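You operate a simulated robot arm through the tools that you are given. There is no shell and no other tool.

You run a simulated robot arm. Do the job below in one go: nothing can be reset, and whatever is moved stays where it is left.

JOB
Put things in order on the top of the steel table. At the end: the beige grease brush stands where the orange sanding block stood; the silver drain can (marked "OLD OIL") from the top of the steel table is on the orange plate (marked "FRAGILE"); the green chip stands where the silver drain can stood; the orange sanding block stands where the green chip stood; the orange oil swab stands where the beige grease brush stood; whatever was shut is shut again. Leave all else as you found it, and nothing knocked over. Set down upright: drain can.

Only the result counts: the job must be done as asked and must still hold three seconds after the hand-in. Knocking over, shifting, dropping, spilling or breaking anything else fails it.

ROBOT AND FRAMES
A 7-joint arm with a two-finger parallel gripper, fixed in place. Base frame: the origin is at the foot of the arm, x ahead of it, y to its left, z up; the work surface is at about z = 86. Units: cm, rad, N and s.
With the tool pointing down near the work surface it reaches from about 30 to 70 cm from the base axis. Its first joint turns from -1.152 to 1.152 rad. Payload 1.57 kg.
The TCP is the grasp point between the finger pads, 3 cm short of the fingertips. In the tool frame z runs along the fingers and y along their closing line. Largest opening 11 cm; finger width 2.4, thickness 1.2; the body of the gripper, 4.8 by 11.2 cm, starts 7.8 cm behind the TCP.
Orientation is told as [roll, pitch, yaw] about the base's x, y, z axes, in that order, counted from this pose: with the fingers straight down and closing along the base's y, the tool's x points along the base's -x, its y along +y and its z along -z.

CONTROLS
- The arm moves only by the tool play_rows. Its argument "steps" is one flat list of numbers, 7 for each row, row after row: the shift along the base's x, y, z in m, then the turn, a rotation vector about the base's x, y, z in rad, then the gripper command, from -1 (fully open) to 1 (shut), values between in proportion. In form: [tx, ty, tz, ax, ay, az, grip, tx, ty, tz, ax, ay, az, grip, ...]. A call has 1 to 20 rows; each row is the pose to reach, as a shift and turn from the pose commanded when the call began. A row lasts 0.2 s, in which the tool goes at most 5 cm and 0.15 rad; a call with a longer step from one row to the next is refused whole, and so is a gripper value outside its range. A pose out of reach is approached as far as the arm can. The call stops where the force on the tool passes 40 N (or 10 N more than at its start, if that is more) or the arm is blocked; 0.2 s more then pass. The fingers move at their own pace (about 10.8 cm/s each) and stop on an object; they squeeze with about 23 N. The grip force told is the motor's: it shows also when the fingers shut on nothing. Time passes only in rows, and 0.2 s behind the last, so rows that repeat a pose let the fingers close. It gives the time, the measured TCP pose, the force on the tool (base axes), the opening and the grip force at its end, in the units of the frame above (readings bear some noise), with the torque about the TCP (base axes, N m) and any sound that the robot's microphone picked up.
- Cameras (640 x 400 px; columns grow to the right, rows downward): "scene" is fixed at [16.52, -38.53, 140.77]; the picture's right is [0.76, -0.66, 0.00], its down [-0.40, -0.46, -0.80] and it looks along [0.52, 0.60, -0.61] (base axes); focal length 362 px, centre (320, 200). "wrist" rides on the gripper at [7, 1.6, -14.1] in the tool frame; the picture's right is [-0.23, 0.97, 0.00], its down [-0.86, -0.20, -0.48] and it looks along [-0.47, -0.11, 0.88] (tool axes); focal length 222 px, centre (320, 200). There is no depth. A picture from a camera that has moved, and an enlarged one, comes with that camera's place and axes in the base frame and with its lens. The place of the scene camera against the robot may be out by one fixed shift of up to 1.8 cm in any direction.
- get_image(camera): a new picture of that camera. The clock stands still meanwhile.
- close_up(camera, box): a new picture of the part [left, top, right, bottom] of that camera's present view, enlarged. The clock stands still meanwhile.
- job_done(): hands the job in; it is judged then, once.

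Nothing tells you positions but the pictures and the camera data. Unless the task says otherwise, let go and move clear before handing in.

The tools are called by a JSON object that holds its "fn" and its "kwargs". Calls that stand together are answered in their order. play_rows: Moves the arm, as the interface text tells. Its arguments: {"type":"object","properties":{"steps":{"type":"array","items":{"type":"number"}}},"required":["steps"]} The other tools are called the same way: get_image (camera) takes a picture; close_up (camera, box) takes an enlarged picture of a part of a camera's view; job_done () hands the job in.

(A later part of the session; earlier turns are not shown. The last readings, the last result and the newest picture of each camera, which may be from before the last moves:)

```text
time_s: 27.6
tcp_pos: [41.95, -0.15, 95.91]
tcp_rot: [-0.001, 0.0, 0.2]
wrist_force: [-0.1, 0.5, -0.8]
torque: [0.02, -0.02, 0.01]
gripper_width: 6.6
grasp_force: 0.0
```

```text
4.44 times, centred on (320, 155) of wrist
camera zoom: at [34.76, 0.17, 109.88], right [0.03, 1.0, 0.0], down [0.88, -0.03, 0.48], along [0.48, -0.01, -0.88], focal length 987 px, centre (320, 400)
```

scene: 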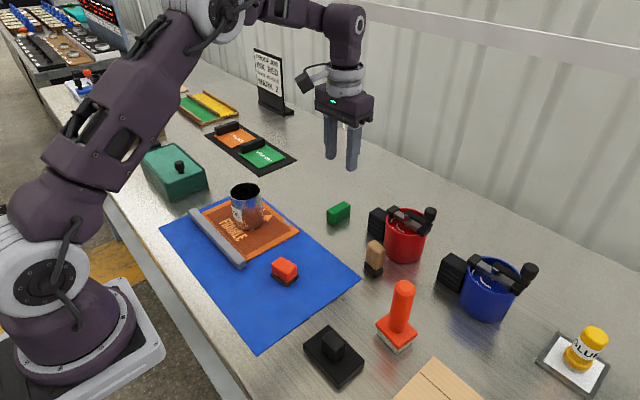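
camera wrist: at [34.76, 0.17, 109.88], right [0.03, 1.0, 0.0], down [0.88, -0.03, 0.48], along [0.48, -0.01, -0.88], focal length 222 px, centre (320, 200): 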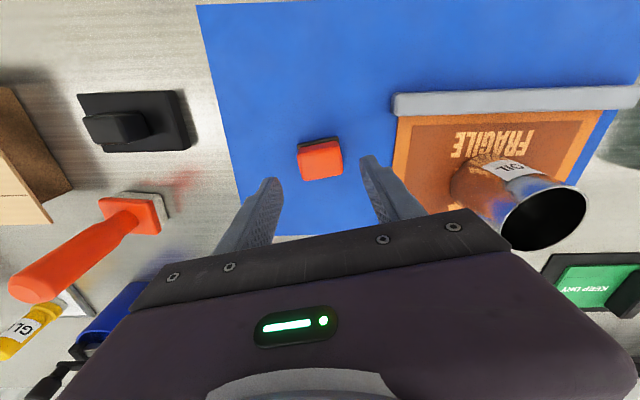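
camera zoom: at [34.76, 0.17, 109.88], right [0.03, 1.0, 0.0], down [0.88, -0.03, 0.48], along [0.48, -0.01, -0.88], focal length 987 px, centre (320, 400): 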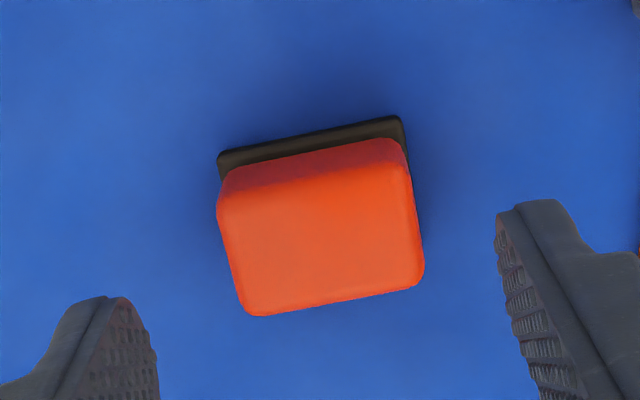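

The gripper is aligned with the block and centred on it. I descend to about z 90.4 and grip.

{"fn": "play_rows", "kwargs": {"steps": [0, 0, -0.02, 0, 0, 0, -0.2, 0, 0, -0.04, 0, 0, 0, -0.2, 0, 0, -0.055, 0, 0, 0, -0.2, 0, 0, -0.055, 0, 0, 0, -0.2, 0, 0, -0.055, 0, 0, 0, 0.1, 0, 0, -0.055, 0, 0, 0, 0.4, 0, 0, -0.055, 0, 0, 0, 0.8, 0, 0, -0.055, 0, 0, 0, 1, 0, 0, -0.055, 0, 0, 0, 1]}}

{"fn": "get_image", "kwargs": {"camera": "wrist"}}

{"fn": "close_up", "kwargs": {"camera": "scene", "box": [230, 210, 340, 300]}}

```text
time_s: 29.6
tcp_pos: [42.05, 0.05, 90.54]
tcp_rot: [0.001, 0.001, 0.201]
wrist_force: [0.1, -0.1, 0.9]
torque: [0.02, 0.01, 0.0]
gripper_width: 4.35
grasp_force: 22.8
```

```text
taken
camera wrist: at [34.94, 0.26, 104.44], right [0.03, 1.0, 0.0], down [0.88, -0.03, 0.48], along [0.48, -0.01, -0.88], focal length 222 px, centre (320, 200)
```

wrist: 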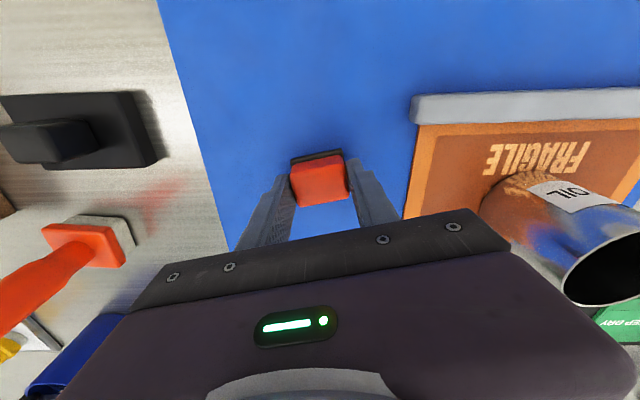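

```text
4.44 times, centred on (285, 255) of scene
camera zoom: at [16.52, -38.53, 140.77], right [0.76, -0.66, 0.0], down [-0.4, -0.46, -0.8], along [0.52, 0.6, -0.61], focal length 1610 px, centre (476, -44)
```

zoom: 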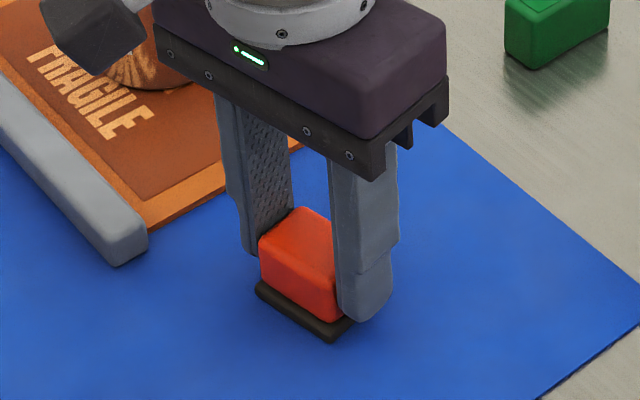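

Block gripped (4.35 cm). I lift, carry it to the chip's old spot (63.0, 16.0), turning back to yaw 0 on the way, and lower to just above the table.

{"fn": "play_rows", "kwargs": {"steps": [0, 0, 0.015, 0, 0, 0, 1, 0, 0, 0.045, 0, 0, 0, 1, 0, 0, 0.075, 0, 0, 0, 1, 0.03, 0.023, 0.08, 0, 0, -0.03, 1, 0.06, 0.046, 0.08, 0, 0, -0.07, 1, 0.09, 0.069, 0.08, 0, 0, -0.11, 1, 0.12, 0.092, 0.08, 0, 0, -0.15, 1, 0.15, 0.115, 0.08, 0, 0, -0.19, 1, 0.18, 0.138, 0.08, 0, 0, -0.2, 1, 0.209, 0.16, 0.08, 0, 0, -0.2, 1, 0.209, 0.16, 0.06, 0, 0, -0.2, 1, 0.209, 0.16, 0.03, 0, 0, -0.2, 1, 0.209, 0.16, 0.01, 0, 0, -0.2, 1, 0.209, 0.16, 0.003, 0, 0, -0.2, 1, 0.209, 0.16, 0.003, 0, 0, -0.2, 1, 0.209, 0.16, 0.003, 0, 0, -0.2, 1]}}

{"fn": "get_image", "kwargs": {"camera": "wrist"}}

{"fn": "close_up", "kwargs": {"camera": "scene", "box": [250, 110, 400, 230]}}

```text
time_s: 33.0
tcp_pos: [62.89, 16.02, 90.84]
tcp_rot: [0.0, 0.0, 0.0]
wrist_force: [-0.2, 0.0, -0.3]
torque: [0.01, 0.02, -0.01]
gripper_width: 4.35
grasp_force: 23.3
```

```text
taken
camera wrist: at [55.99, 17.65, 104.82], right [0.23, 0.97, 0.0], down [0.86, -0.2, 0.48], along [0.47, -0.11, -0.88], focal length 222 px, centre (320, 200)
```

wrist: 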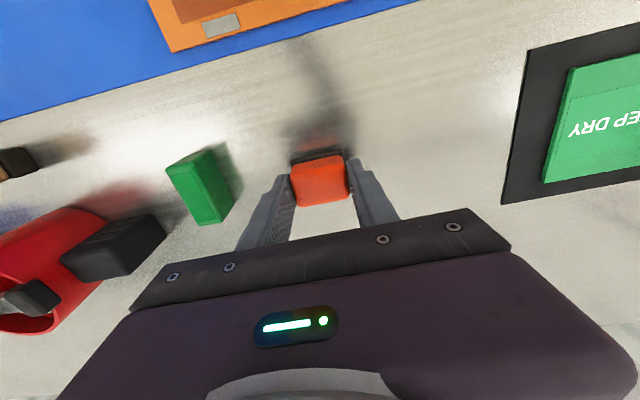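

```text
3.33 times, centred on (325, 170) of scene
camera zoom: at [16.52, -38.53, 140.77], right [0.76, -0.66, 0.0], down [-0.4, -0.46, -0.8], along [0.52, 0.6, -0.61], focal length 1208 px, centre (303, 300)
```

zoom: 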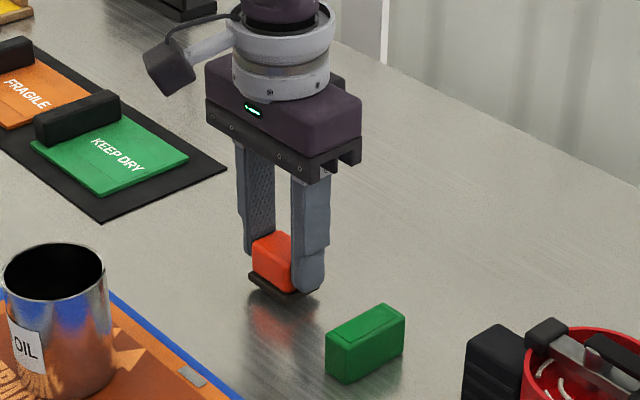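

Positioned at the chip's old spot, about 5 mm above the table. Lower in small steps.

{"fn": "play_rows", "kwargs": {"steps": [0, 0, -0.002, 0, 0, 0, 1, 0, 0, -0.004, 0, 0, 0, 1, 0, 0, -0.004, 0, 0, 0, 1]}}

{"fn": "play_rows", "kwargs": {"steps": [0, 0, -0.001, 0, 0, 0, 1, 0, 0, -0.001, 0, 0, 0, 1]}}

```text
time_s: 33.8
tcp_pos: [62.95, 16.01, 90.42]
tcp_rot: [0.0, -0.001, 0.001]
wrist_force: [1.0, -0.1, -0.2]
torque: [0.01, -0.02, 0.0]
gripper_width: 4.33
grasp_force: 22.4
```

```text
time_s: 34.4
tcp_pos: [62.85, 16.09, 90.33]
tcp_rot: [-0.002, 0.0, 0.002]
wrist_force: [0.6, 1.3, -0.3]
torque: [0.03, -0.03, 0.0]
gripper_width: 4.35
grasp_force: 22.9
```

{"fn": "play_rows", "kwargs": {"steps": [0, 0, -0.001, 0, 0, 0, 1, 0, 0, -0.001, 0, 0, 0, 1]}}

{"fn": "play_rows", "kwargs": {"steps": [0, 0, -0.0008, 0, 0, 0, 1, 0, 0, -0.0008, 0, 0, 0, 1]}}

```text
time_s: 35.0
tcp_pos: [62.98, 16.14, 90.13]
tcp_rot: [0.0, -0.003, 0.001]
wrist_force: [-0.7, 0.8, 4.5]
torque: [0.03, 0.04, -0.02]
gripper_width: 4.34
grasp_force: 23.2
```

```text
time_s: 35.6
tcp_pos: [62.81, 16.06, 90.3]
tcp_rot: [0.002, -0.002, -0.002]
wrist_force: [0.7, -0.7, 10.0]
torque: [-0.02, -0.02, 0.01]
gripper_width: 4.33
grasp_force: 22.5
```

Contact at 10 N. I release, rise and look.

{"fn": "play_rows", "kwargs": {"steps": [0, 0, 0.0005, 0, 0, 0, 0.6, 0, 0, 0.0005, 0, 0, 0, 0.2, 0, 0, 0.0005, 0, 0, 0, -0.2, 0, 0, 0.0005, 0, 0, 0, -0.2, 0, 0, 0.02, 0, 0, 0, -0.2, 0, 0, 0.06, 0, 0, 0, -0.2, 0, 0, 0.1, 0, 0, 0, -0.2, 0, 0, 0.13, 0, 0, 0, -0.2, 0, 0, 0.13, 0, 0, 0, -0.2]}}

{"fn": "get_image", "kwargs": {"camera": "wrist"}}

{"fn": "get_image", "kwargs": {"camera": "scene"}}

```text
time_s: 37.6
tcp_pos: [62.74, 16.19, 103.22]
tcp_rot: [0.0, -0.001, -0.001]
wrist_force: [-0.5, -0.7, 0.0]
torque: [0.0, 0.03, 0.01]
gripper_width: 6.62
grasp_force: 0.1
```

```text
taken
camera wrist: at [55.88, 17.89, 117.18], right [0.23, 0.97, 0.0], down [0.86, -0.2, 0.48], along [0.47, -0.11, -0.88], focal length 222 px, centre (320, 200)
```

wrist: 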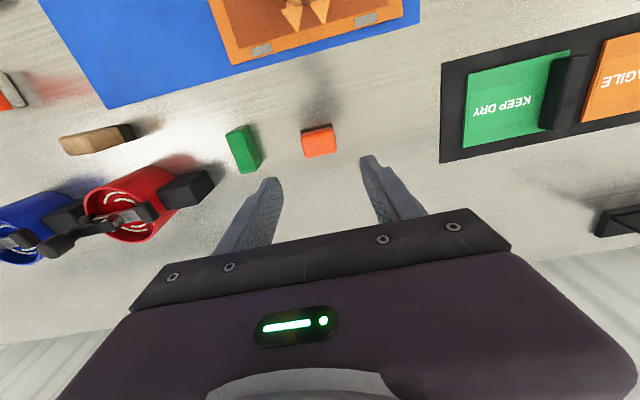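

```text
taken
```

scene: 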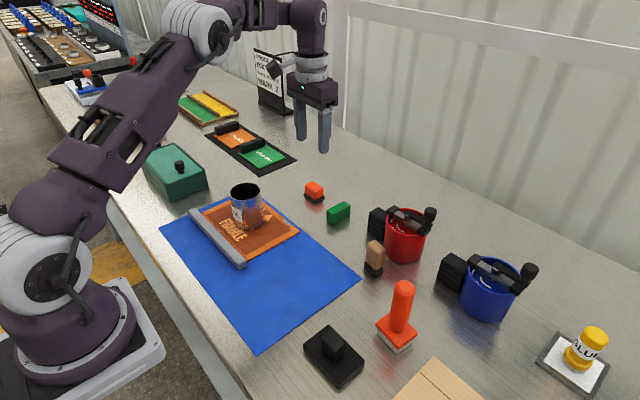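

Block stands at the chip's old spot. Now I move above the beige brush near (56.4, −10) for a close look.

{"fn": "play_rows", "kwargs": {"steps": [-0.012, -0.035, 0.02, 0, 0, 0, -0.2, -0.024, -0.075, 0.03, 0, 0, 0, -0.2, -0.036, -0.115, 0.03, 0, 0, 0, -0.2, -0.046, -0.155, 0.03, 0, 0, 0, -0.2, -0.056, -0.195, 0.03, 0, 0, 0, -0.2, -0.064, -0.235, 0.03, 0, 0, 0, -0.2, -0.064, -0.262, 0.02, 0, 0, 0, -0.2, -0.064, -0.262, 0.01, 0, 0, 0, -0.2, -0.064, -0.262, 0.01, 0, 0, 0, -0.2]}}

{"fn": "get_image", "kwargs": {"camera": "wrist"}}

{"fn": "close_up", "kwargs": {"camera": "wrist", "box": [240, 90, 400, 210]}}

{"fn": "close_up", "kwargs": {"camera": "scene", "box": [340, 180, 460, 290]}}

```text
time_s: 39.6
tcp_pos: [56.52, -10.2, 104.07]
tcp_rot: [-0.001, 0.001, 0.0]
wrist_force: [0.3, 1.3, -0.4]
torque: [-0.02, 0.02, 0.0]
gripper_width: 6.6
grasp_force: 0.1
```

```text
taken
camera wrist: at [49.59, -8.44, 118.18], right [0.23, 0.97, 0.0], down [0.86, -0.2, 0.48], along [0.47, -0.11, -0.88], focal length 222 px, centre (320, 200)
```

wrist: 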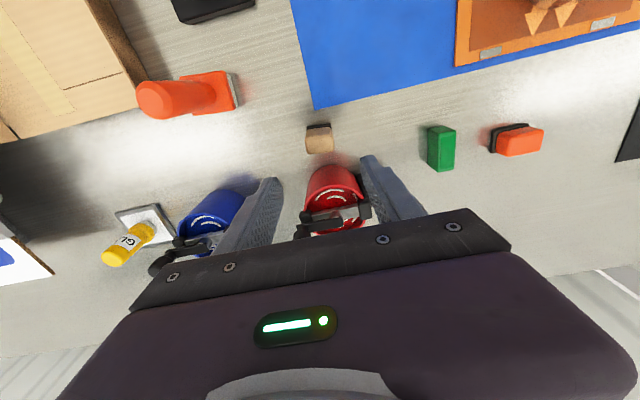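

```text
3.33 times, centred on (320, 150) of wrist
camera zoom: at [49.59, -8.44, 118.18], right [0.23, 0.97, 0.0], down [0.86, -0.2, 0.48], along [0.47, -0.11, -0.88], focal length 740 px, centre (320, 367)
```

zoom: 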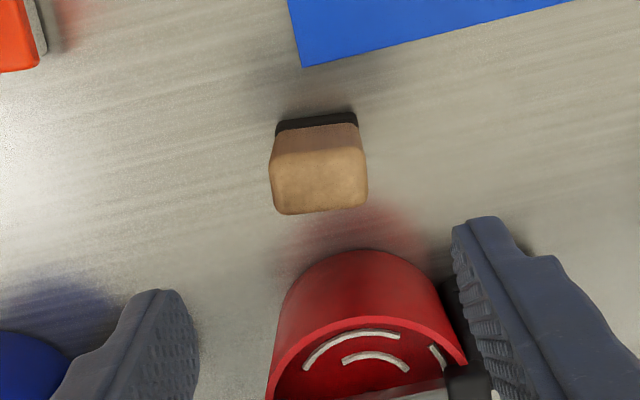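

```text
3.64 times, centred on (400, 235) of scene
camera zoom: at [16.52, -38.53, 140.77], right [0.76, -0.66, 0.0], down [-0.4, -0.46, -0.8], along [0.52, 0.6, -0.61], focal length 1318 px, centre (29, 73)
```

zoom: 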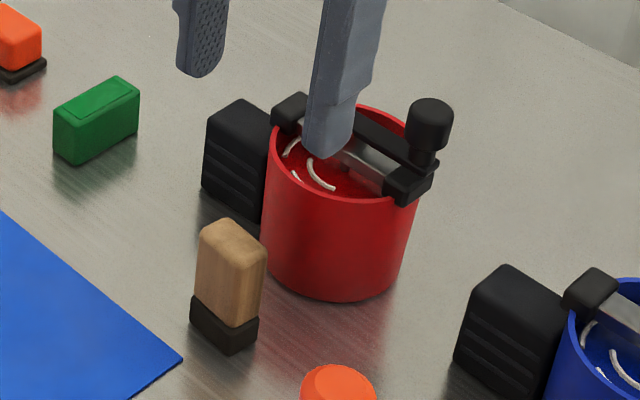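

The brush is at about (56.15, −10.0), 3.1 × 1.9 cm, about 6.3 cm tall, turned about −0.1 rad; the red pot is 4 cm behind it. I align, descend to z ≈ 96 and check.

{"fn": "play_rows", "kwargs": {"steps": [-0.004, 0.001, -0.02, 0, 0, -0.1, -0.1, -0.004, 0.001, -0.05, 0, 0, -0.1, -0.1, -0.004, 0.001, -0.08, 0, 0, -0.1, -0.1, -0.004, 0.001, -0.08, 0, 0, -0.1, -0.1, -0.004, 0.001, -0.08, 0, 0, -0.1, -0.1]}}

{"fn": "get_image", "kwargs": {"camera": "wrist"}}

{"fn": "close_up", "kwargs": {"camera": "wrist", "box": [240, 110, 400, 230]}}

```text
time_s: 40.8
tcp_pos: [56.15, -9.68, 96.2]
tcp_rot: [0.0, -0.001, -0.1]
wrist_force: [0.0, -0.2, 0.5]
torque: [-0.03, 0.05, -0.03]
gripper_width: 6.04
grasp_force: 0.0
```

```text
taken
camera wrist: at [49.46, -7.51, 110.23], right [0.32, 0.95, 0.0], down [0.83, -0.28, 0.48], along [0.45, -0.15, -0.88], focal length 222 px, centre (320, 200)
```

wrist: 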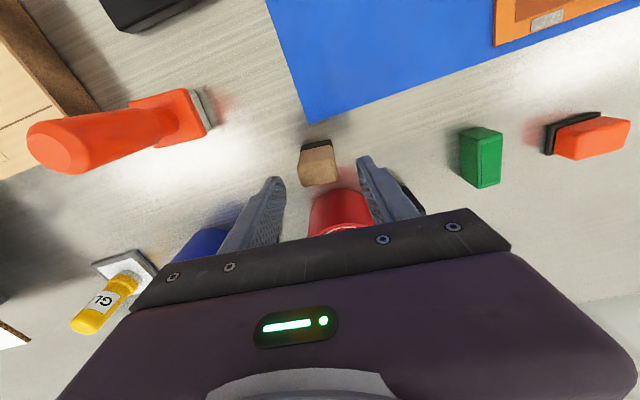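

```text
3.33 times, centred on (320, 170) of wrist
camera zoom: at [49.46, -7.51, 110.23], right [0.32, 0.95, 0.0], down [0.83, -0.28, 0.48], along [0.45, -0.15, -0.88], focal length 740 px, centre (320, 300)
```

zoom: 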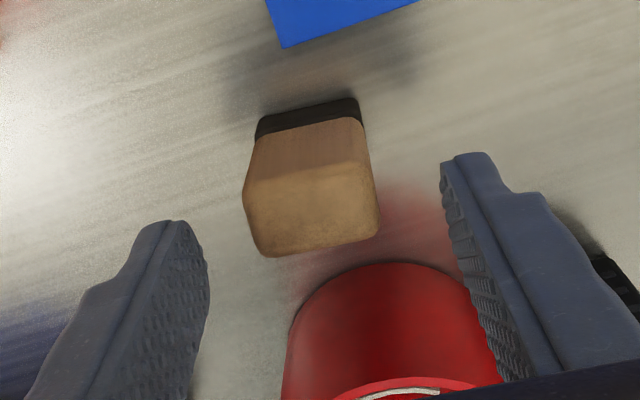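

Aligned; the brush is about 2 mm toward −y of centre, so I correct that, descend to z ≈ 91 and grip.

{"fn": "play_rows", "kwargs": {"steps": [0, -0.0022, -0.01, 0, 0, 0, -0.1, 0, -0.0022, -0.03, 0, 0, 0, -0.1, 0, -0.0022, -0.05, 0, 0, 0, -0.1, 0, -0.0022, -0.05, 0, 0, 0, -0.1, 0, -0.0022, -0.05, 0, 0, 0, 0.1]}}

{"fn": "get_image", "kwargs": {"camera": "wrist"}}

```text
time_s: 42.0
tcp_pos: [56.08, -10.19, 91.23]
tcp_rot: [0.0, -0.001, -0.099]
wrist_force: [0.5, -0.2, 1.0]
torque: [-0.01, 0.0, -0.04]
gripper_width: 4.96
grasp_force: 0.0
```

```text
taken
camera wrist: at [49.4, -7.85, 105.23], right [0.32, 0.95, 0.0], down [0.83, -0.28, 0.48], along [0.45, -0.15, -0.88], focal length 222 px, centre (320, 200)
```

wrist: 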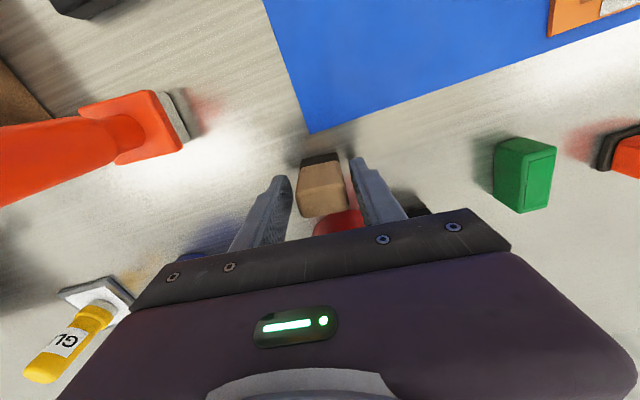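

The brush is centred between the fingers. Closing.

{"fn": "play_rows", "kwargs": {"steps": [0, 0, 0, 0, 0, 0, 0.25, 0, 0, 0, 0, 0, 0, 0.35, 0, 0, 0, 0, 0, 0, 0.45, 0, 0, 0, 0, 0, 0, 0.7, 0, 0, 0, 0, 0, 0, 1, 0, 0, 0, 0, 0, 0, 1]}}

{"fn": "close_up", "kwargs": {"camera": "scene", "box": [340, 180, 460, 290]}}

{"fn": "get_image", "kwargs": {"camera": "wrist"}}

```text
time_s: 43.4
tcp_pos: [56.0, -10.21, 91.25]
tcp_rot: [0.0, 0.0, -0.1]
wrist_force: [0.2, -0.5, -0.1]
torque: [-0.05, -0.01, 0.0]
gripper_width: 3.32
grasp_force: 23.0
```

```text
3.64 times, centred on (400, 235) of scene
camera zoom: at [16.52, -38.53, 140.77], right [0.76, -0.66, 0.0], down [-0.4, -0.46, -0.8], along [0.52, 0.6, -0.61], focal length 1318 px, centre (29, 73)
```

zoom: 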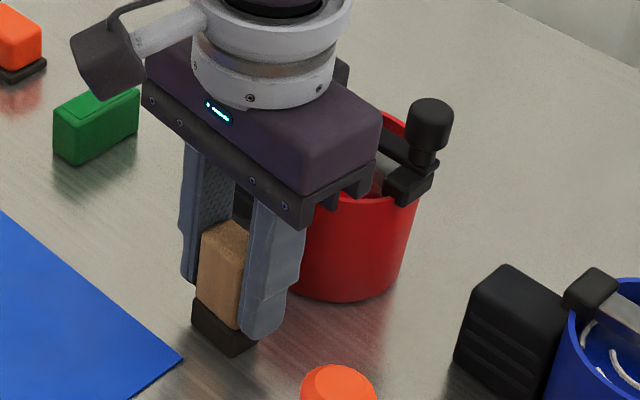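

```text
taken
camera wrist: at [49.41, -7.85, 105.25], right [0.32, 0.95, 0.0], down [0.83, -0.28, 0.48], along [0.45, -0.15, -0.88], focal length 222 px, centre (320, 200)
```

wrist: 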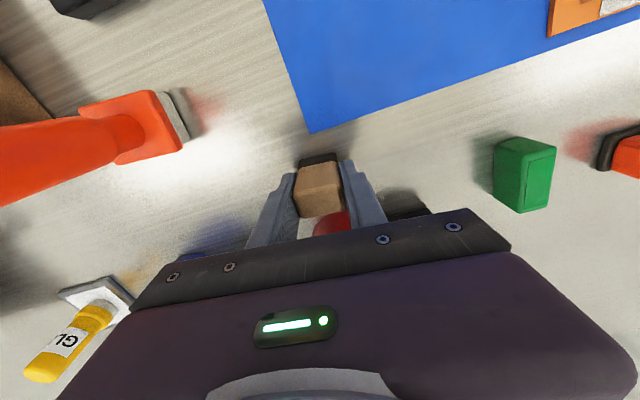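

Brush gripped (3.3 cm). I lift it and carry it to the block's old spot on the mat at (42.0, 0.0), stopping slightly above.

{"fn": "play_rows", "kwargs": {"steps": [0, 0, 0.01, 0, 0, 0, 1, 0, 0, 0.035, 0, 0, 0, 1, 0, 0, 0.065, 0, 0, 0, 1, -0.025, 0.018, 0.075, 0, 0, 0.02, 1, -0.055, 0.04, 0.075, 0, 0, 0.04, 1, -0.085, 0.062, 0.075, 0, 0, 0.06, 1, -0.115, 0.084, 0.075, 0, 0, 0.08, 1, -0.1412, 0.1017, 0.075, 0, 0, 0.1, 1, -0.1412, 0.1017, 0.06, 0, 0, 0.1, 1, -0.1412, 0.1017, 0.035, 0, 0, 0.1, 1, -0.1412, 0.1017, 0.015, 0, 0, 0.1, 1, -0.1412, 0.1017, 0.008, 0, 0, 0.1, 1, -0.1412, 0.1017, 0.008, 0, 0, 0.1, 1, -0.1412, 0.1017, 0.008, 0, 0, 0.1, 1]}}

{"fn": "get_image", "kwargs": {"camera": "wrist"}}

{"fn": "get_image", "kwargs": {"camera": "scene"}}

```text
time_s: 46.4
tcp_pos: [41.85, 0.14, 91.87]
tcp_rot: [0.0, 0.001, 0.001]
wrist_force: [-0.8, -0.6, 0.4]
torque: [0.03, 0.03, 0.01]
gripper_width: 3.34
grasp_force: 23.3
```

```text
taken
camera wrist: at [34.99, 1.64, 105.93], right [0.23, 0.97, 0.0], down [0.86, -0.2, 0.48], along [0.47, -0.11, -0.88], focal length 222 px, centre (320, 200)
```

wrist: 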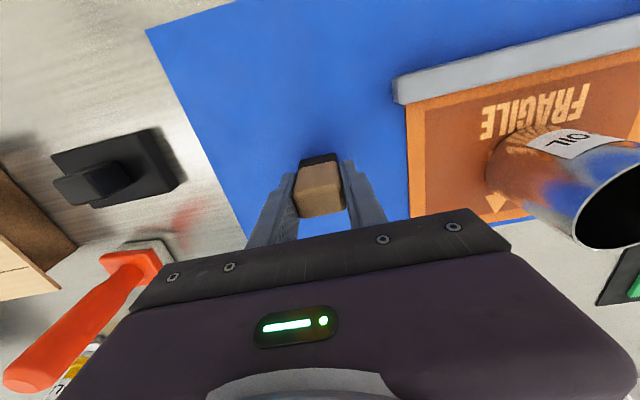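

```text
taken
```

scene: 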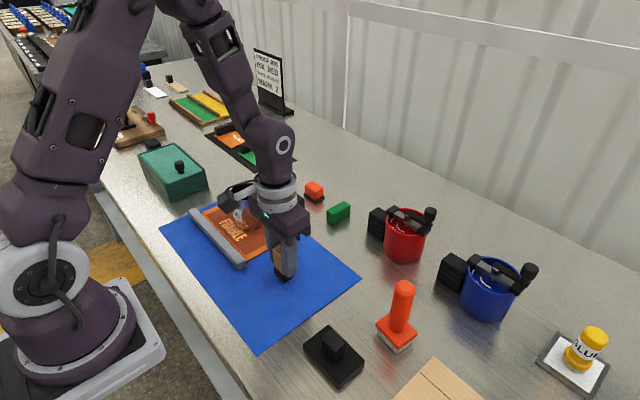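

At the block's old spot, a few mm above the mat. Lowering in small steps.

{"fn": "play_rows", "kwargs": {"steps": [0, 0, -0.002, 0, 0, 0, 1, 0, 0, -0.004, 0, 0, 0, 1, 0, 0, -0.004, 0, 0, 0, 1]}}

{"fn": "play_rows", "kwargs": {"steps": [0, 0, -0.001, 0, 0, 0, 1, 0, 0, -0.001, 0, 0, 0, 1]}}

```text
time_s: 47.2
tcp_pos: [42.0, -0.05, 91.52]
tcp_rot: [0.0, 0.0, 0.0]
wrist_force: [0.7, -0.4, -0.6]
torque: [0.02, 0.02, -0.01]
gripper_width: 3.34
grasp_force: 22.9
```

```text
time_s: 47.8
tcp_pos: [41.86, -0.06, 91.34]
tcp_rot: [-0.002, -0.001, 0.001]
wrist_force: [-1.7, -0.5, 10.8]
torque: [-0.03, 0.11, 0.01]
gripper_width: 3.32
grasp_force: 23.0
```

Contact with the mat (11 N). I ease, release gently and rise.

{"fn": "play_rows", "kwargs": {"steps": [0, 0, 0.0005, 0, 0, 0, 0.6, 0, 0, 0.0005, 0, 0, 0, 0.3, 0, 0, 0.0005, 0, 0, 0, 0, 0, 0, 0.0005, 0, 0, 0, 0, 0, 0, 0.02, 0, 0, 0, 0, 0, 0, 0.06, 0, 0, 0, 0, 0, 0, 0.1, 0, 0, 0, 0, 0, 0, 0.13, 0, 0, 0, 0, 0, 0, 0.13, 0, 0, 0, 0]}}

{"fn": "get_image", "kwargs": {"camera": "wrist"}}

{"fn": "get_image", "kwargs": {"camera": "scene"}}

```text
time_s: 49.8
tcp_pos: [42.16, 0.22, 104.45]
tcp_rot: [0.0, 0.002, 0.0]
wrist_force: [-0.3, -0.6, 0.0]
torque: [0.0, 0.0, -0.01]
gripper_width: 5.48
grasp_force: 0.2
```

```text
taken
camera wrist: at [35.23, 1.67, 118.36], right [0.23, 0.97, 0.0], down [0.85, -0.2, 0.48], along [0.47, -0.11, -0.88], focal length 222 px, centre (320, 200)
```

wrist: 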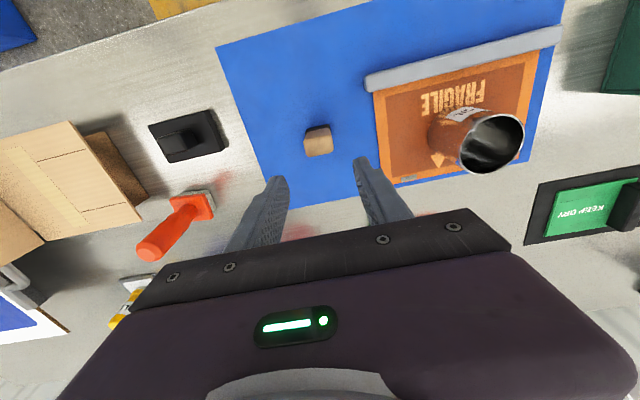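

```text
taken
```

scene: 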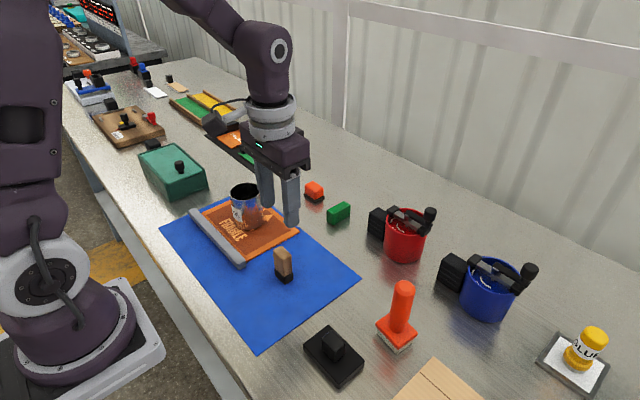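

Brush stands on the mat at the block's old spot. Now I go above the orange swab near (48, −21.5), high enough to clear its handle.

{"fn": "play_rows", "kwargs": {"steps": [0, 0, 0.035, 0, 0, 0, 0, 0.005, -0.03, 0.07, 0, 0, 0, 0, 0.015, -0.07, 0.08, 0, 0, 0, 0, 0.025, -0.11, 0.08, 0, 0, 0, 0, 0.04, -0.15, 0.08, 0, 0, 0, 0, 0.05, -0.19, 0.08, 0, 0, 0, 0, 0.059, -0.215, 0.08, 0, 0, 0, 0, 0.059, -0.215, 0.08, 0, 0, 0, 0, 0.059, -0.215, 0.08, 0, 0, 0, 0]}}

{"fn": "get_image", "kwargs": {"camera": "wrist"}}

{"fn": "close_up", "kwargs": {"camera": "wrist", "box": [250, 80, 390, 200]}}

{"fn": "close_up", "kwargs": {"camera": "scene", "box": [350, 240, 460, 370]}}

```text
time_s: 51.8
tcp_pos: [48.06, -21.62, 112.42]
tcp_rot: [0.0, 0.0, -0.001]
wrist_force: [0.7, -0.4, -0.1]
torque: [-0.03, 0.0, -0.01]
gripper_width: 5.49
grasp_force: 0.0
```

```text
taken
camera wrist: at [41.14, -19.91, 126.46], right [0.23, 0.97, 0.0], down [0.86, -0.2, 0.48], along [0.47, -0.11, -0.88], focal length 222 px, centre (320, 200)
```

wrist: 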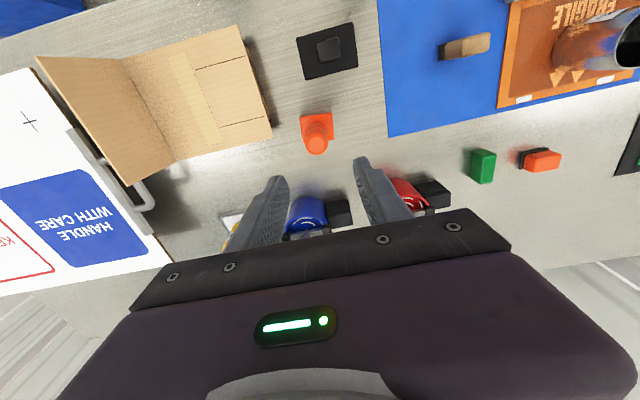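

```text
3.33 times, centred on (320, 140) of wrist
camera zoom: at [41.14, -19.91, 126.46], right [0.23, 0.97, 0.0], down [0.86, -0.2, 0.48], along [0.47, -0.11, -0.88], focal length 740 px, centre (320, 400)
```

zoom: 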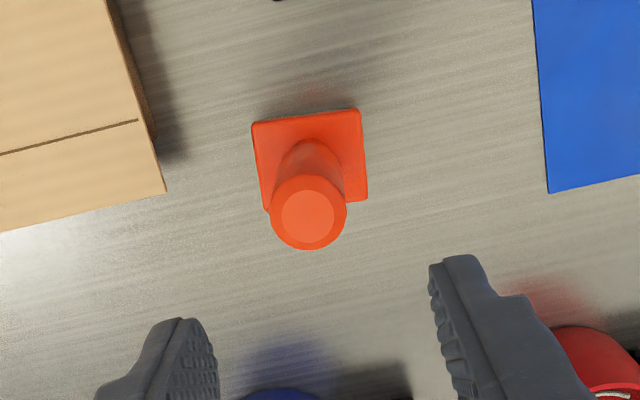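

```text
3.08 times, centred on (405, 305) of scene
camera zoom: at [16.52, -38.53, 140.77], right [0.76, -0.66, 0.0], down [-0.4, -0.46, -0.8], along [0.52, 0.6, -0.61], focal length 1115 px, centre (58, -123)
```

zoom: 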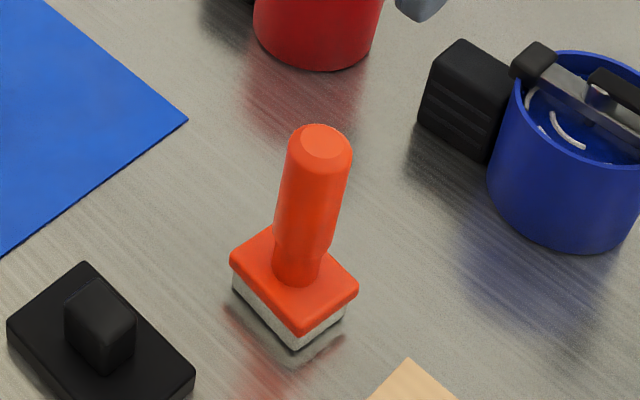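

Swab handle axis at about (48.2, −22.03), top near z 98, handle 2.9 cm thick. I correct 5 mm in y and descend part way, then check.

{"fn": "play_rows", "kwargs": {"steps": [0.0005, -0.005, -0.02, 0, 0, 0, 0, 0.0005, -0.005, -0.05, 0, 0, 0, 0, 0.0005, -0.005, -0.09, 0, 0, 0, 0, 0.0005, -0.005, -0.09, 0, 0, 0, 0, 0.0005, -0.005, -0.09, 0, 0, 0, 0]}}

{"fn": "get_image", "kwargs": {"camera": "wrist"}}

{"fn": "close_up", "kwargs": {"camera": "wrist", "box": [250, 90, 390, 210]}}

```text
time_s: 53.0
tcp_pos: [47.89, -22.21, 103.27]
tcp_rot: [-0.001, -0.001, 0.002]
wrist_force: [0.6, -0.3, -0.1]
torque: [0.01, 0.01, 0.01]
gripper_width: 5.48
grasp_force: 0.0
```

```text
taken
camera wrist: at [40.97, -20.48, 117.3], right [0.23, 0.97, 0.0], down [0.86, -0.2, 0.48], along [0.47, -0.11, -0.88], focal length 222 px, centre (320, 200)
```

wrist: 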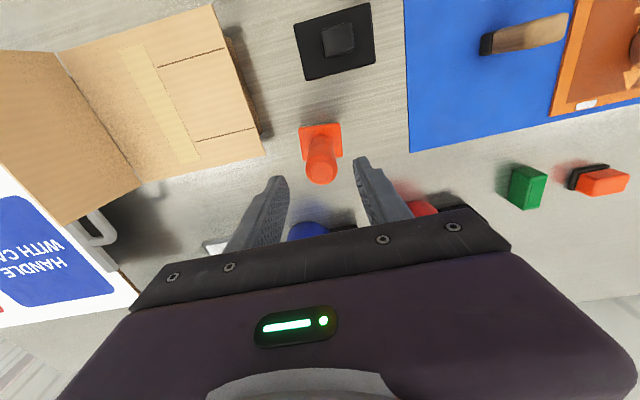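

```text
3.33 times, centred on (320, 150) of wrist
camera zoom: at [40.97, -20.48, 117.3], right [0.23, 0.97, 0.0], down [0.86, -0.2, 0.48], along [0.47, -0.11, -0.88], focal length 740 px, centre (320, 367)
```

zoom: 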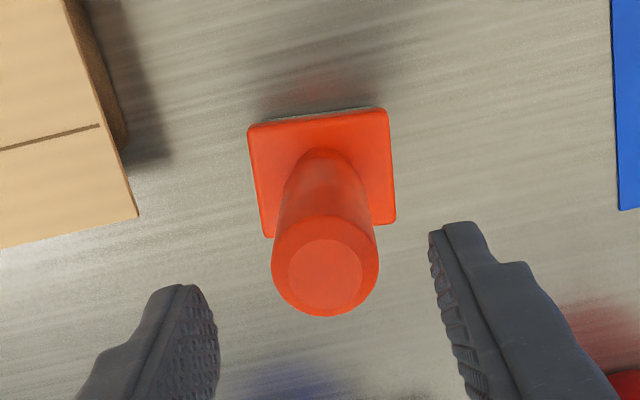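

Nearly centred; I move +2.5 mm in x, descend to z ≈ 94.5 on the handle and check.

{"fn": "play_rows", "kwargs": {"steps": [0.0025, 0.0005, -0.01, 0, 0, 0, 0, 0.0025, 0.0005, -0.04, 0, 0, 0, 0, 0.0025, 0.0005, -0.07, 0, 0, 0, 0, 0.0025, 0.0005, -0.088, 0, 0, 0, 0, 0.0025, 0.0005, -0.088, 0, 0, 0, 0, 0.0025, 0.0005, -0.088, 0, 0, 0, 0]}}

{"fn": "get_image", "kwargs": {"camera": "wrist"}}

{"fn": "close_up", "kwargs": {"camera": "scene", "box": [340, 220, 470, 370]}}

```text
time_s: 54.4
tcp_pos: [48.15, -21.9, 94.64]
tcp_rot: [0.0, -0.001, -0.001]
wrist_force: [-0.4, 0.9, -0.6]
torque: [-0.01, 0.03, 0.02]
gripper_width: 5.49
grasp_force: 0.0
```

```text
taken
camera wrist: at [41.27, -20.43, 108.6], right [0.23, 0.97, 0.0], down [0.86, -0.2, 0.48], along [0.47, -0.11, -0.88], focal length 222 px, centre (320, 200)
```

wrist: 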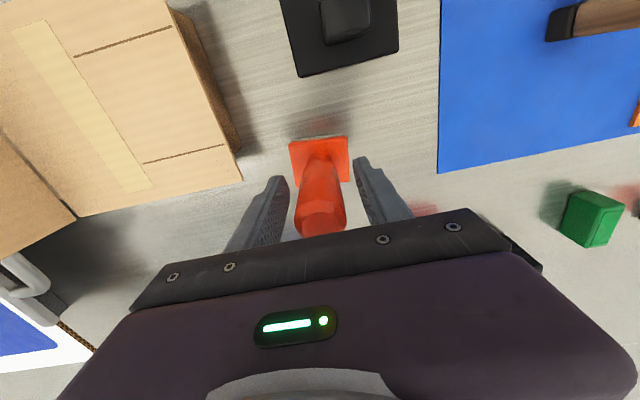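

```text
2.67 times, centred on (405, 295) of scene
camera zoom: at [16.52, -38.53, 140.77], right [0.76, -0.66, 0.0], down [-0.4, -0.46, -0.8], along [0.52, 0.6, -0.61], focal length 966 px, centre (93, -53)
```

zoom: 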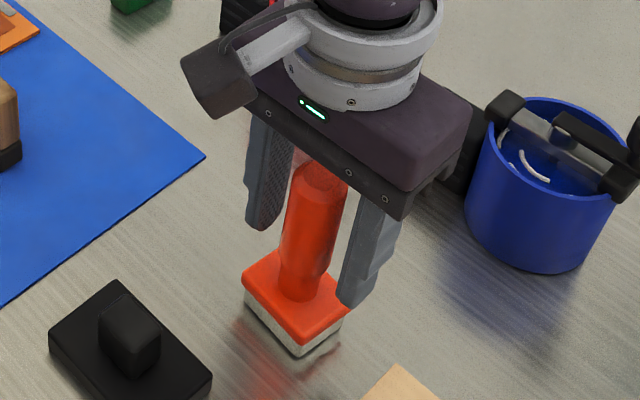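

The handle is centred between the fingers. Closing.

{"fn": "play_rows", "kwargs": {"steps": [0, 0, 0, 0, 0, 0, 0.2, 0, 0, 0, 0, 0, 0, 0.35, 0, 0, 0, 0, 0, 0, 0.45, 0, 0, 0, 0, 0, 0, 0.7, 0, 0, 0, 0, 0, 0, 1, 0, 0, 0, 0, 0, 0, 1]}}

{"fn": "get_image", "kwargs": {"camera": "wrist"}}

{"fn": "close_up", "kwargs": {"camera": "scene", "box": [340, 220, 470, 370]}}

```text
time_s: 55.8
tcp_pos: [48.06, -22.18, 94.46]
tcp_rot: [-0.001, 0.0, 0.0]
wrist_force: [0.7, 1.3, -0.7]
torque: [0.1, -0.01, 0.04]
gripper_width: 2.93
grasp_force: 23.2
```

```text
taken
camera wrist: at [41.27, -20.43, 108.61], right [0.23, 0.97, 0.0], down [0.86, -0.2, 0.48], along [0.47, -0.11, -0.88], focal length 222 px, centre (320, 200)
```

wrist: 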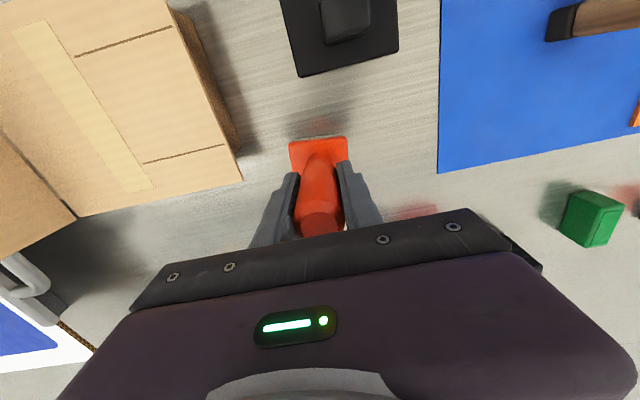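

```text
2.67 times, centred on (405, 295) of scene
camera zoom: at [16.52, -38.53, 140.77], right [0.76, -0.66, 0.0], down [-0.4, -0.46, -0.8], along [0.52, 0.6, -0.61], focal length 966 px, centre (93, -53)
```

zoom: 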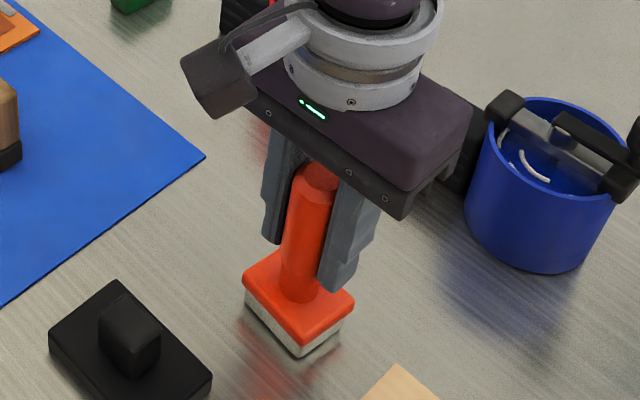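

Swab gripped (2.9 cm handle). I lift it 5 cm and carry it to the brush's old spot (56.15, −10.05), stopping just above the table.

{"fn": "play_rows", "kwargs": {"steps": [0, 0, 0.01, 0, 0, 0, 1, 0, 0, 0.03, 0, 0, 0, 1, 0, 0, 0.05, 0, 0, 0, 1, 0.013, 0.02, 0.055, 0, 0, 0, 1, 0.029, 0.044, 0.055, 0, 0, 0, 1, 0.045, 0.068, 0.055, 0, 0, 0, 1, 0.061, 0.092, 0.055, 0, 0, 0, 1, 0.074, 0.112, 0.055, 0, 0, 0, 1, 0.079, 0.1198, 0.055, 0, 0, 0, 1, 0.079, 0.1198, 0.055, 0, 0, 0, 1, 0.079, 0.1198, 0.055, 0, 0, 0, 1]}}

{"fn": "get_image", "kwargs": {"camera": "wrist"}}

{"fn": "close_up", "kwargs": {"camera": "scene", "box": [320, 160, 480, 300]}}

```text
time_s: 58.2
tcp_pos: [56.18, -9.92, 99.91]
tcp_rot: [-0.001, 0.0, -0.001]
wrist_force: [-0.1, 0.0, -1.9]
torque: [-0.02, 0.0, 0.03]
gripper_width: 2.89
grasp_force: 23.4
```

```text
taken
camera wrist: at [49.2, -8.31, 114.06], right [0.23, 0.97, 0.0], down [0.86, -0.2, 0.48], along [0.47, -0.11, -0.88], focal length 222 px, centre (320, 200)
```

wrist: 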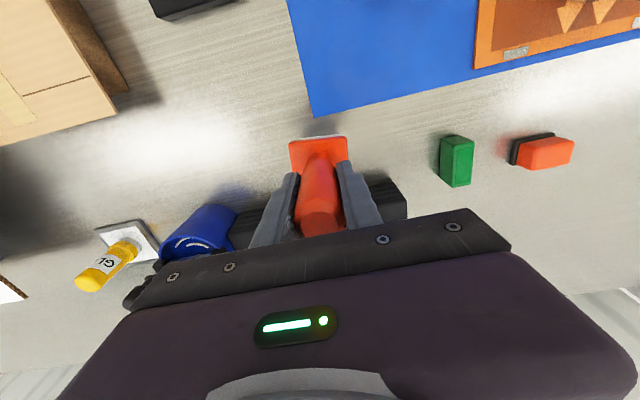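

```text
2.86 times, centred on (400, 230) of scene
camera zoom: at [16.52, -38.53, 140.77], right [0.76, -0.66, 0.0], down [-0.4, -0.46, -0.8], along [0.52, 0.6, -0.61], focal length 1035 px, centre (91, 114)
```

zoom: 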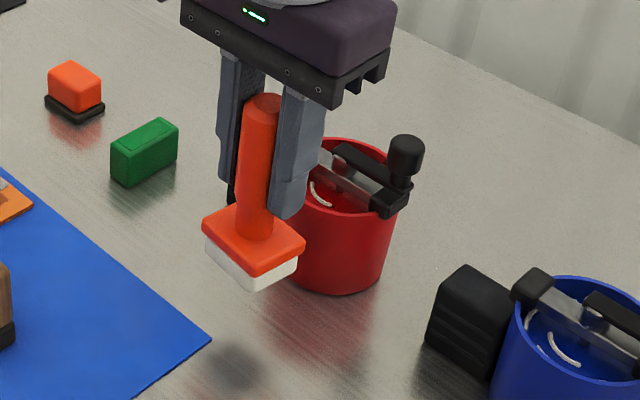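

Over the brush's old spot, clear of the red pot. I correct 1 mm in y and lower to about 4 mm above the table.

{"fn": "play_rows", "kwargs": {"steps": [-0.0005, -0.0013, -0.015, 0, 0, 0, 1, -0.0005, -0.0013, -0.03, 0, 0, 0, 1, -0.0005, -0.0013, -0.043, 0, 0, 0, 1, -0.0005, -0.0013, -0.05, 0, 0, 0, 1, -0.0005, -0.0013, -0.05, 0, 0, 0, 1, -0.0005, -0.0013, -0.05, 0, 0, 0, 1]}}

{"fn": "get_image", "kwargs": {"camera": "wrist"}}

{"fn": "close_up", "kwargs": {"camera": "scene", "box": [320, 160, 480, 300]}}

```text
time_s: 59.6
tcp_pos: [55.98, -10.14, 95.26]
tcp_rot: [-0.001, -0.001, 0.0]
wrist_force: [-0.1, 0.5, -1.4]
torque: [0.03, -0.03, 0.02]
gripper_width: 2.89
grasp_force: 22.9
```

```text
taken
camera wrist: at [49.13, -8.49, 109.22], right [0.23, 0.97, 0.0], down [0.86, -0.2, 0.48], along [0.47, -0.11, -0.88], focal length 222 px, centre (320, 200)
```

wrist: 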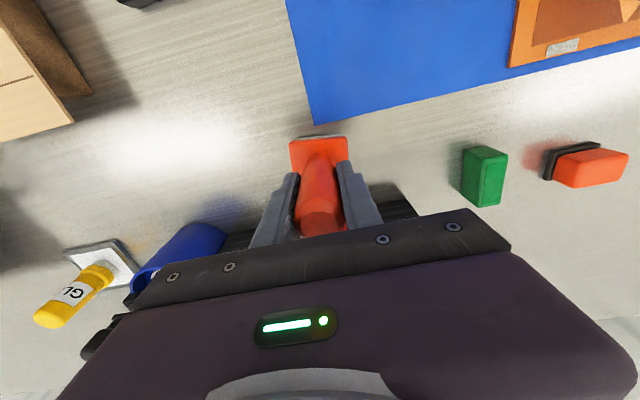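

```text
2.86 times, centred on (400, 230) of scene
camera zoom: at [16.52, -38.53, 140.77], right [0.76, -0.66, 0.0], down [-0.4, -0.46, -0.8], along [0.52, 0.6, -0.61], focal length 1035 px, centre (91, 114)
```

zoom: 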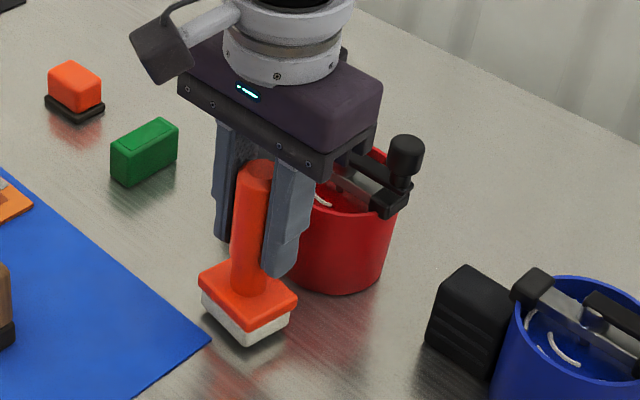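

About 6–7 mm above the table. Lowering in small steps to contact.

{"fn": "play_rows", "kwargs": {"steps": [0, 0, -0.002, 0, 0, 0, 1, 0, 0, -0.0045, 0, 0, 0, 1, 0, 0, -0.0045, 0, 0, 0, 1]}}

{"fn": "play_rows", "kwargs": {"steps": [0, 0, -0.001, 0, 0, 0, 1, 0, 0, -0.001, 0, 0, 0, 1]}}

{"fn": "play_rows", "kwargs": {"steps": [0, 0, -0.001, 0, 0, 0, 1, 0, 0, -0.001, 0, 0, 0, 1]}}

```text
time_s: 60.4
tcp_pos: [56.12, -10.27, 94.84]
tcp_rot: [-0.001, -0.002, 0.0]
wrist_force: [-0.2, 0.4, 12.0]
torque: [0.24, 0.26, 0.09]
gripper_width: 2.9
grasp_force: 23.3
```

```text
time_s: 61.0
tcp_pos: [55.96, -10.16, 94.79]
tcp_rot: [0.0, -0.002, 0.001]
wrist_force: [0.0, -1.7, 21.0]
torque: [-0.18, 0.09, 0.03]
gripper_width: 2.9
grasp_force: 23.0
```

```text
time_s: 61.6
tcp_pos: [56.04, -10.08, 94.65]
tcp_rot: [-0.001, -0.002, -0.001]
wrist_force: [3.0, -2.1, 20.4]
torque: [-0.25, -0.16, 0.07]
gripper_width: 2.92
grasp_force: 22.7
```

In contact (about 20 N). I ease off 1 mm and check that the swab sits flat before releasing.

{"fn": "play_rows", "kwargs": {"steps": [0, 0, 0.001, 0, 0, 0, 1, 0, 0, 0.001, 0, 0, 0, 1]}}

{"fn": "close_up", "kwargs": {"camera": "scene", "box": [350, 200, 440, 290]}}

```text
time_s: 62.2
tcp_pos: [55.93, -10.08, 94.61]
tcp_rot: [0.001, 0.001, 0.002]
wrist_force: [1.6, -1.5, 4.9]
torque: [-0.24, -0.29, 0.01]
gripper_width: 2.89
grasp_force: 23.2
```

```text
4.44 times, centred on (395, 245) of scene
camera zoom: at [16.51, -38.53, 140.77], right [0.76, -0.66, 0.0], down [-0.4, -0.46, -0.8], along [0.52, 0.6, -0.61], focal length 1610 px, centre (-13, 0)
```

zoom: 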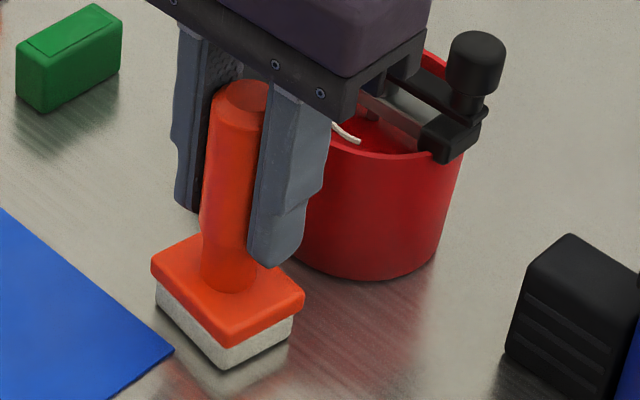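

The swab sits flat. I release slowly and rise straight up.

{"fn": "play_rows", "kwargs": {"steps": [0, 0, 0, 0, 0, 0, 0.6, 0, 0, 0, 0, 0, 0, 0.4, 0, 0, 0, 0, 0, 0, 0.1, 0, 0, 0, 0, 0, 0, 0, 0, 0, 0, 0, 0, 0, 0, 0, 0, 0.02, 0, 0, 0, 0, 0, 0, 0.05, 0, 0, 0, 0, 0, 0, 0.09, 0, 0, 0, 0, 0, 0, 0.13, 0, 0, 0, 0, 0, 0, 0.16, 0, 0, 0, 0, 0, 0, 0.16, 0, 0, 0, 0]}}

{"fn": "get_image", "kwargs": {"camera": "wrist"}}

{"fn": "get_image", "kwargs": {"camera": "scene"}}

```text
time_s: 64.6
tcp_pos: [56.0, -10.02, 110.72]
tcp_rot: [0.001, 0.001, -0.002]
wrist_force: [0.5, -0.5, 0.2]
torque: [-0.03, 0.01, 0.0]
gripper_width: 5.47
grasp_force: 0.0
```

```text
taken
camera wrist: at [49.06, -8.36, 124.7], right [0.23, 0.97, 0.0], down [0.85, -0.2, 0.48], along [0.47, -0.11, -0.88], focal length 222 px, centre (320, 200)
```

wrist: 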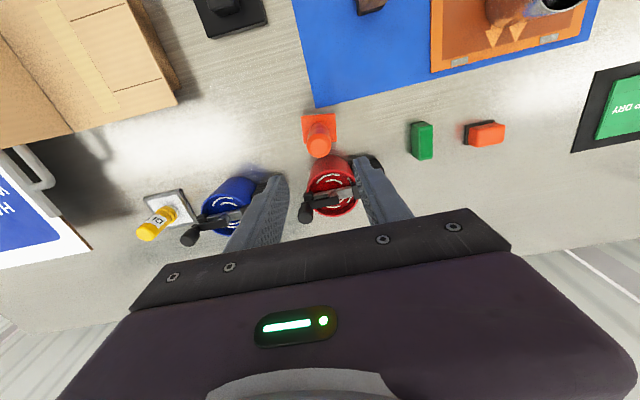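

```text
taken
```

scene: 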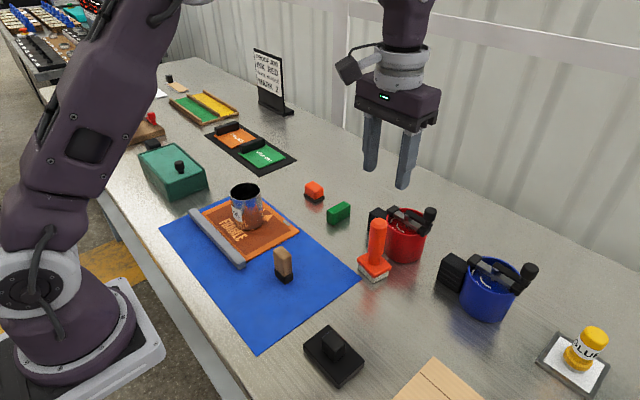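

All five items are placed. I verify the final positions with enlarged views before handing in.

{"fn": "close_up", "kwargs": {"camera": "scene", "box": [240, 230, 330, 300]}}

{"fn": "close_up", "kwargs": {"camera": "scene", "box": [300, 150, 460, 250]}}

{"fn": "close_up", "kwargs": {"camera": "scene", "box": [340, 180, 460, 290]}}

{"fn": "close_up", "kwargs": {"camera": "scene", "box": [180, 140, 310, 270]}}

{"fn": "close_up", "kwargs": {"camera": "wrist", "box": [270, 90, 430, 190]}}

{"fn": "close_up", "kwargs": {"camera": "wrist", "box": [390, 90, 550, 190]}}

```text
5.71 times, centred on (285, 265) of scene
camera zoom: at [16.52, -38.53, 140.77], right [0.76, -0.66, 0.0], down [-0.4, -0.46, -0.8], along [0.52, 0.6, -0.61], focal length 2070 px, centre (520, -171)
```

zoom: 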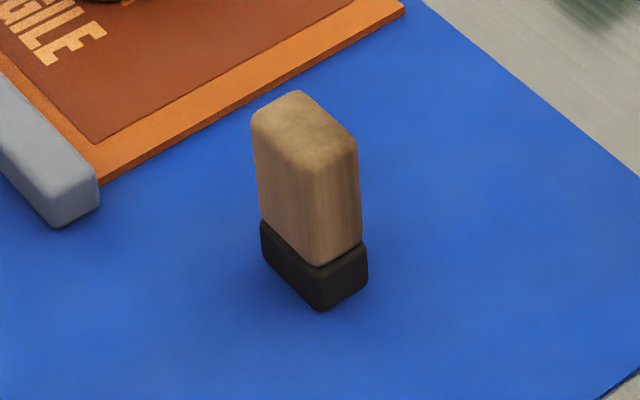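

```text
4.00 times, centred on (380, 200) of scene
camera zoom: at [16.52, -38.53, 140.77], right [0.76, -0.66, 0.0], down [-0.4, -0.46, -0.8], along [0.52, 0.6, -0.61], focal length 1449 px, centre (80, 200)
```

zoom: 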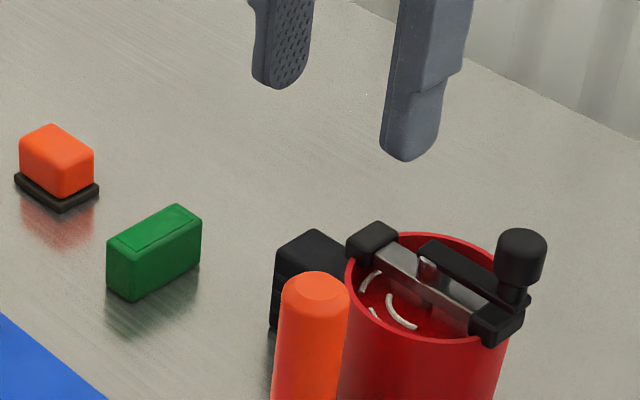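

```text
3.64 times, centred on (400, 235) of scene
camera zoom: at [16.52, -38.53, 140.77], right [0.76, -0.66, 0.0], down [-0.4, -0.46, -0.8], along [0.52, 0.6, -0.61], focal length 1318 px, centre (29, 73)
```

zoom: 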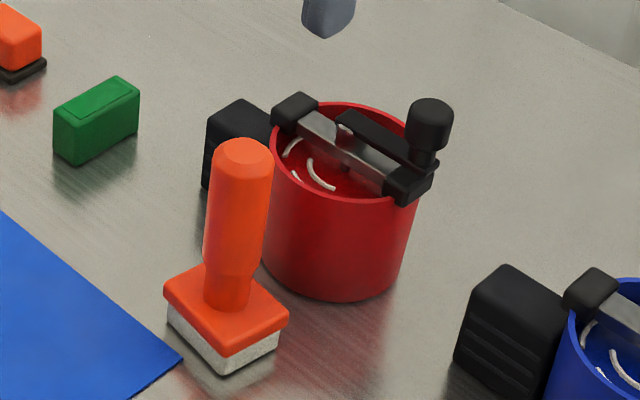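

```text
3.08 times, centred on (245, 205) of scene
camera zoom: at [16.52, -38.53, 140.77], right [0.76, -0.66, 0.0], down [-0.4, -0.46, -0.8], along [0.52, 0.6, -0.61], focal length 1115 px, centre (551, 185)
```

zoom: 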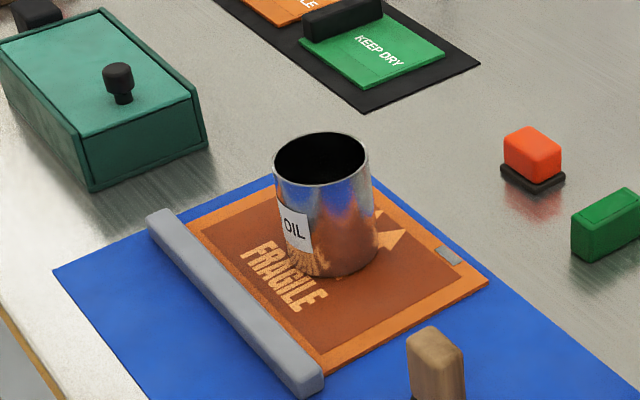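

```text
4.00 times, centred on (350, 140) of wrist
camera zoom: at [49.06, -8.36, 124.7], right [0.23, 0.97, 0.0], down [0.85, -0.2, 0.48], along [0.47, -0.11, -0.88], focal length 888 px, centre (200, 440)
```

zoom: 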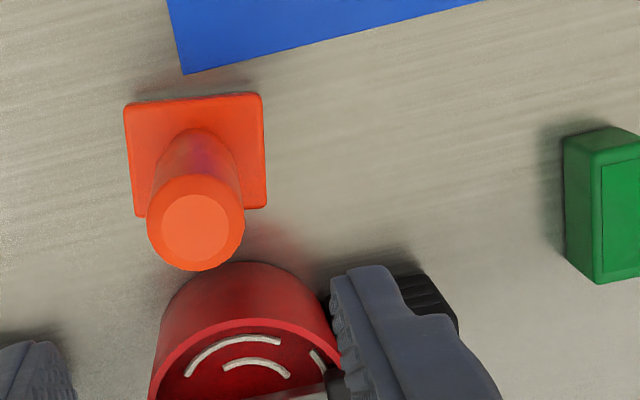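

```text
4.00 times, centred on (470, 140) of wrist
camera zoom: at [49.06, -8.36, 124.7], right [0.23, 0.97, 0.0], down [0.85, -0.2, 0.48], along [0.47, -0.11, -0.88], focal length 888 px, centre (-280, 440)
```

zoom: 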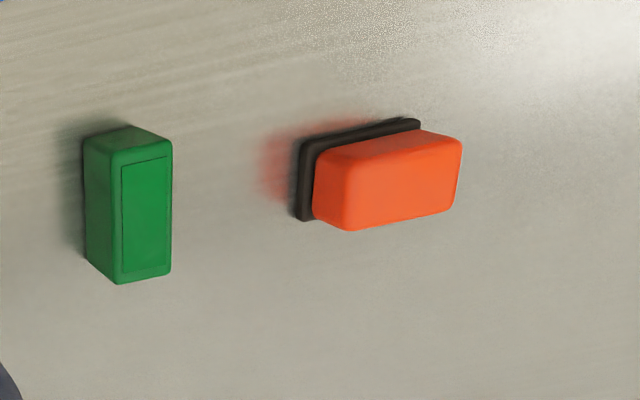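

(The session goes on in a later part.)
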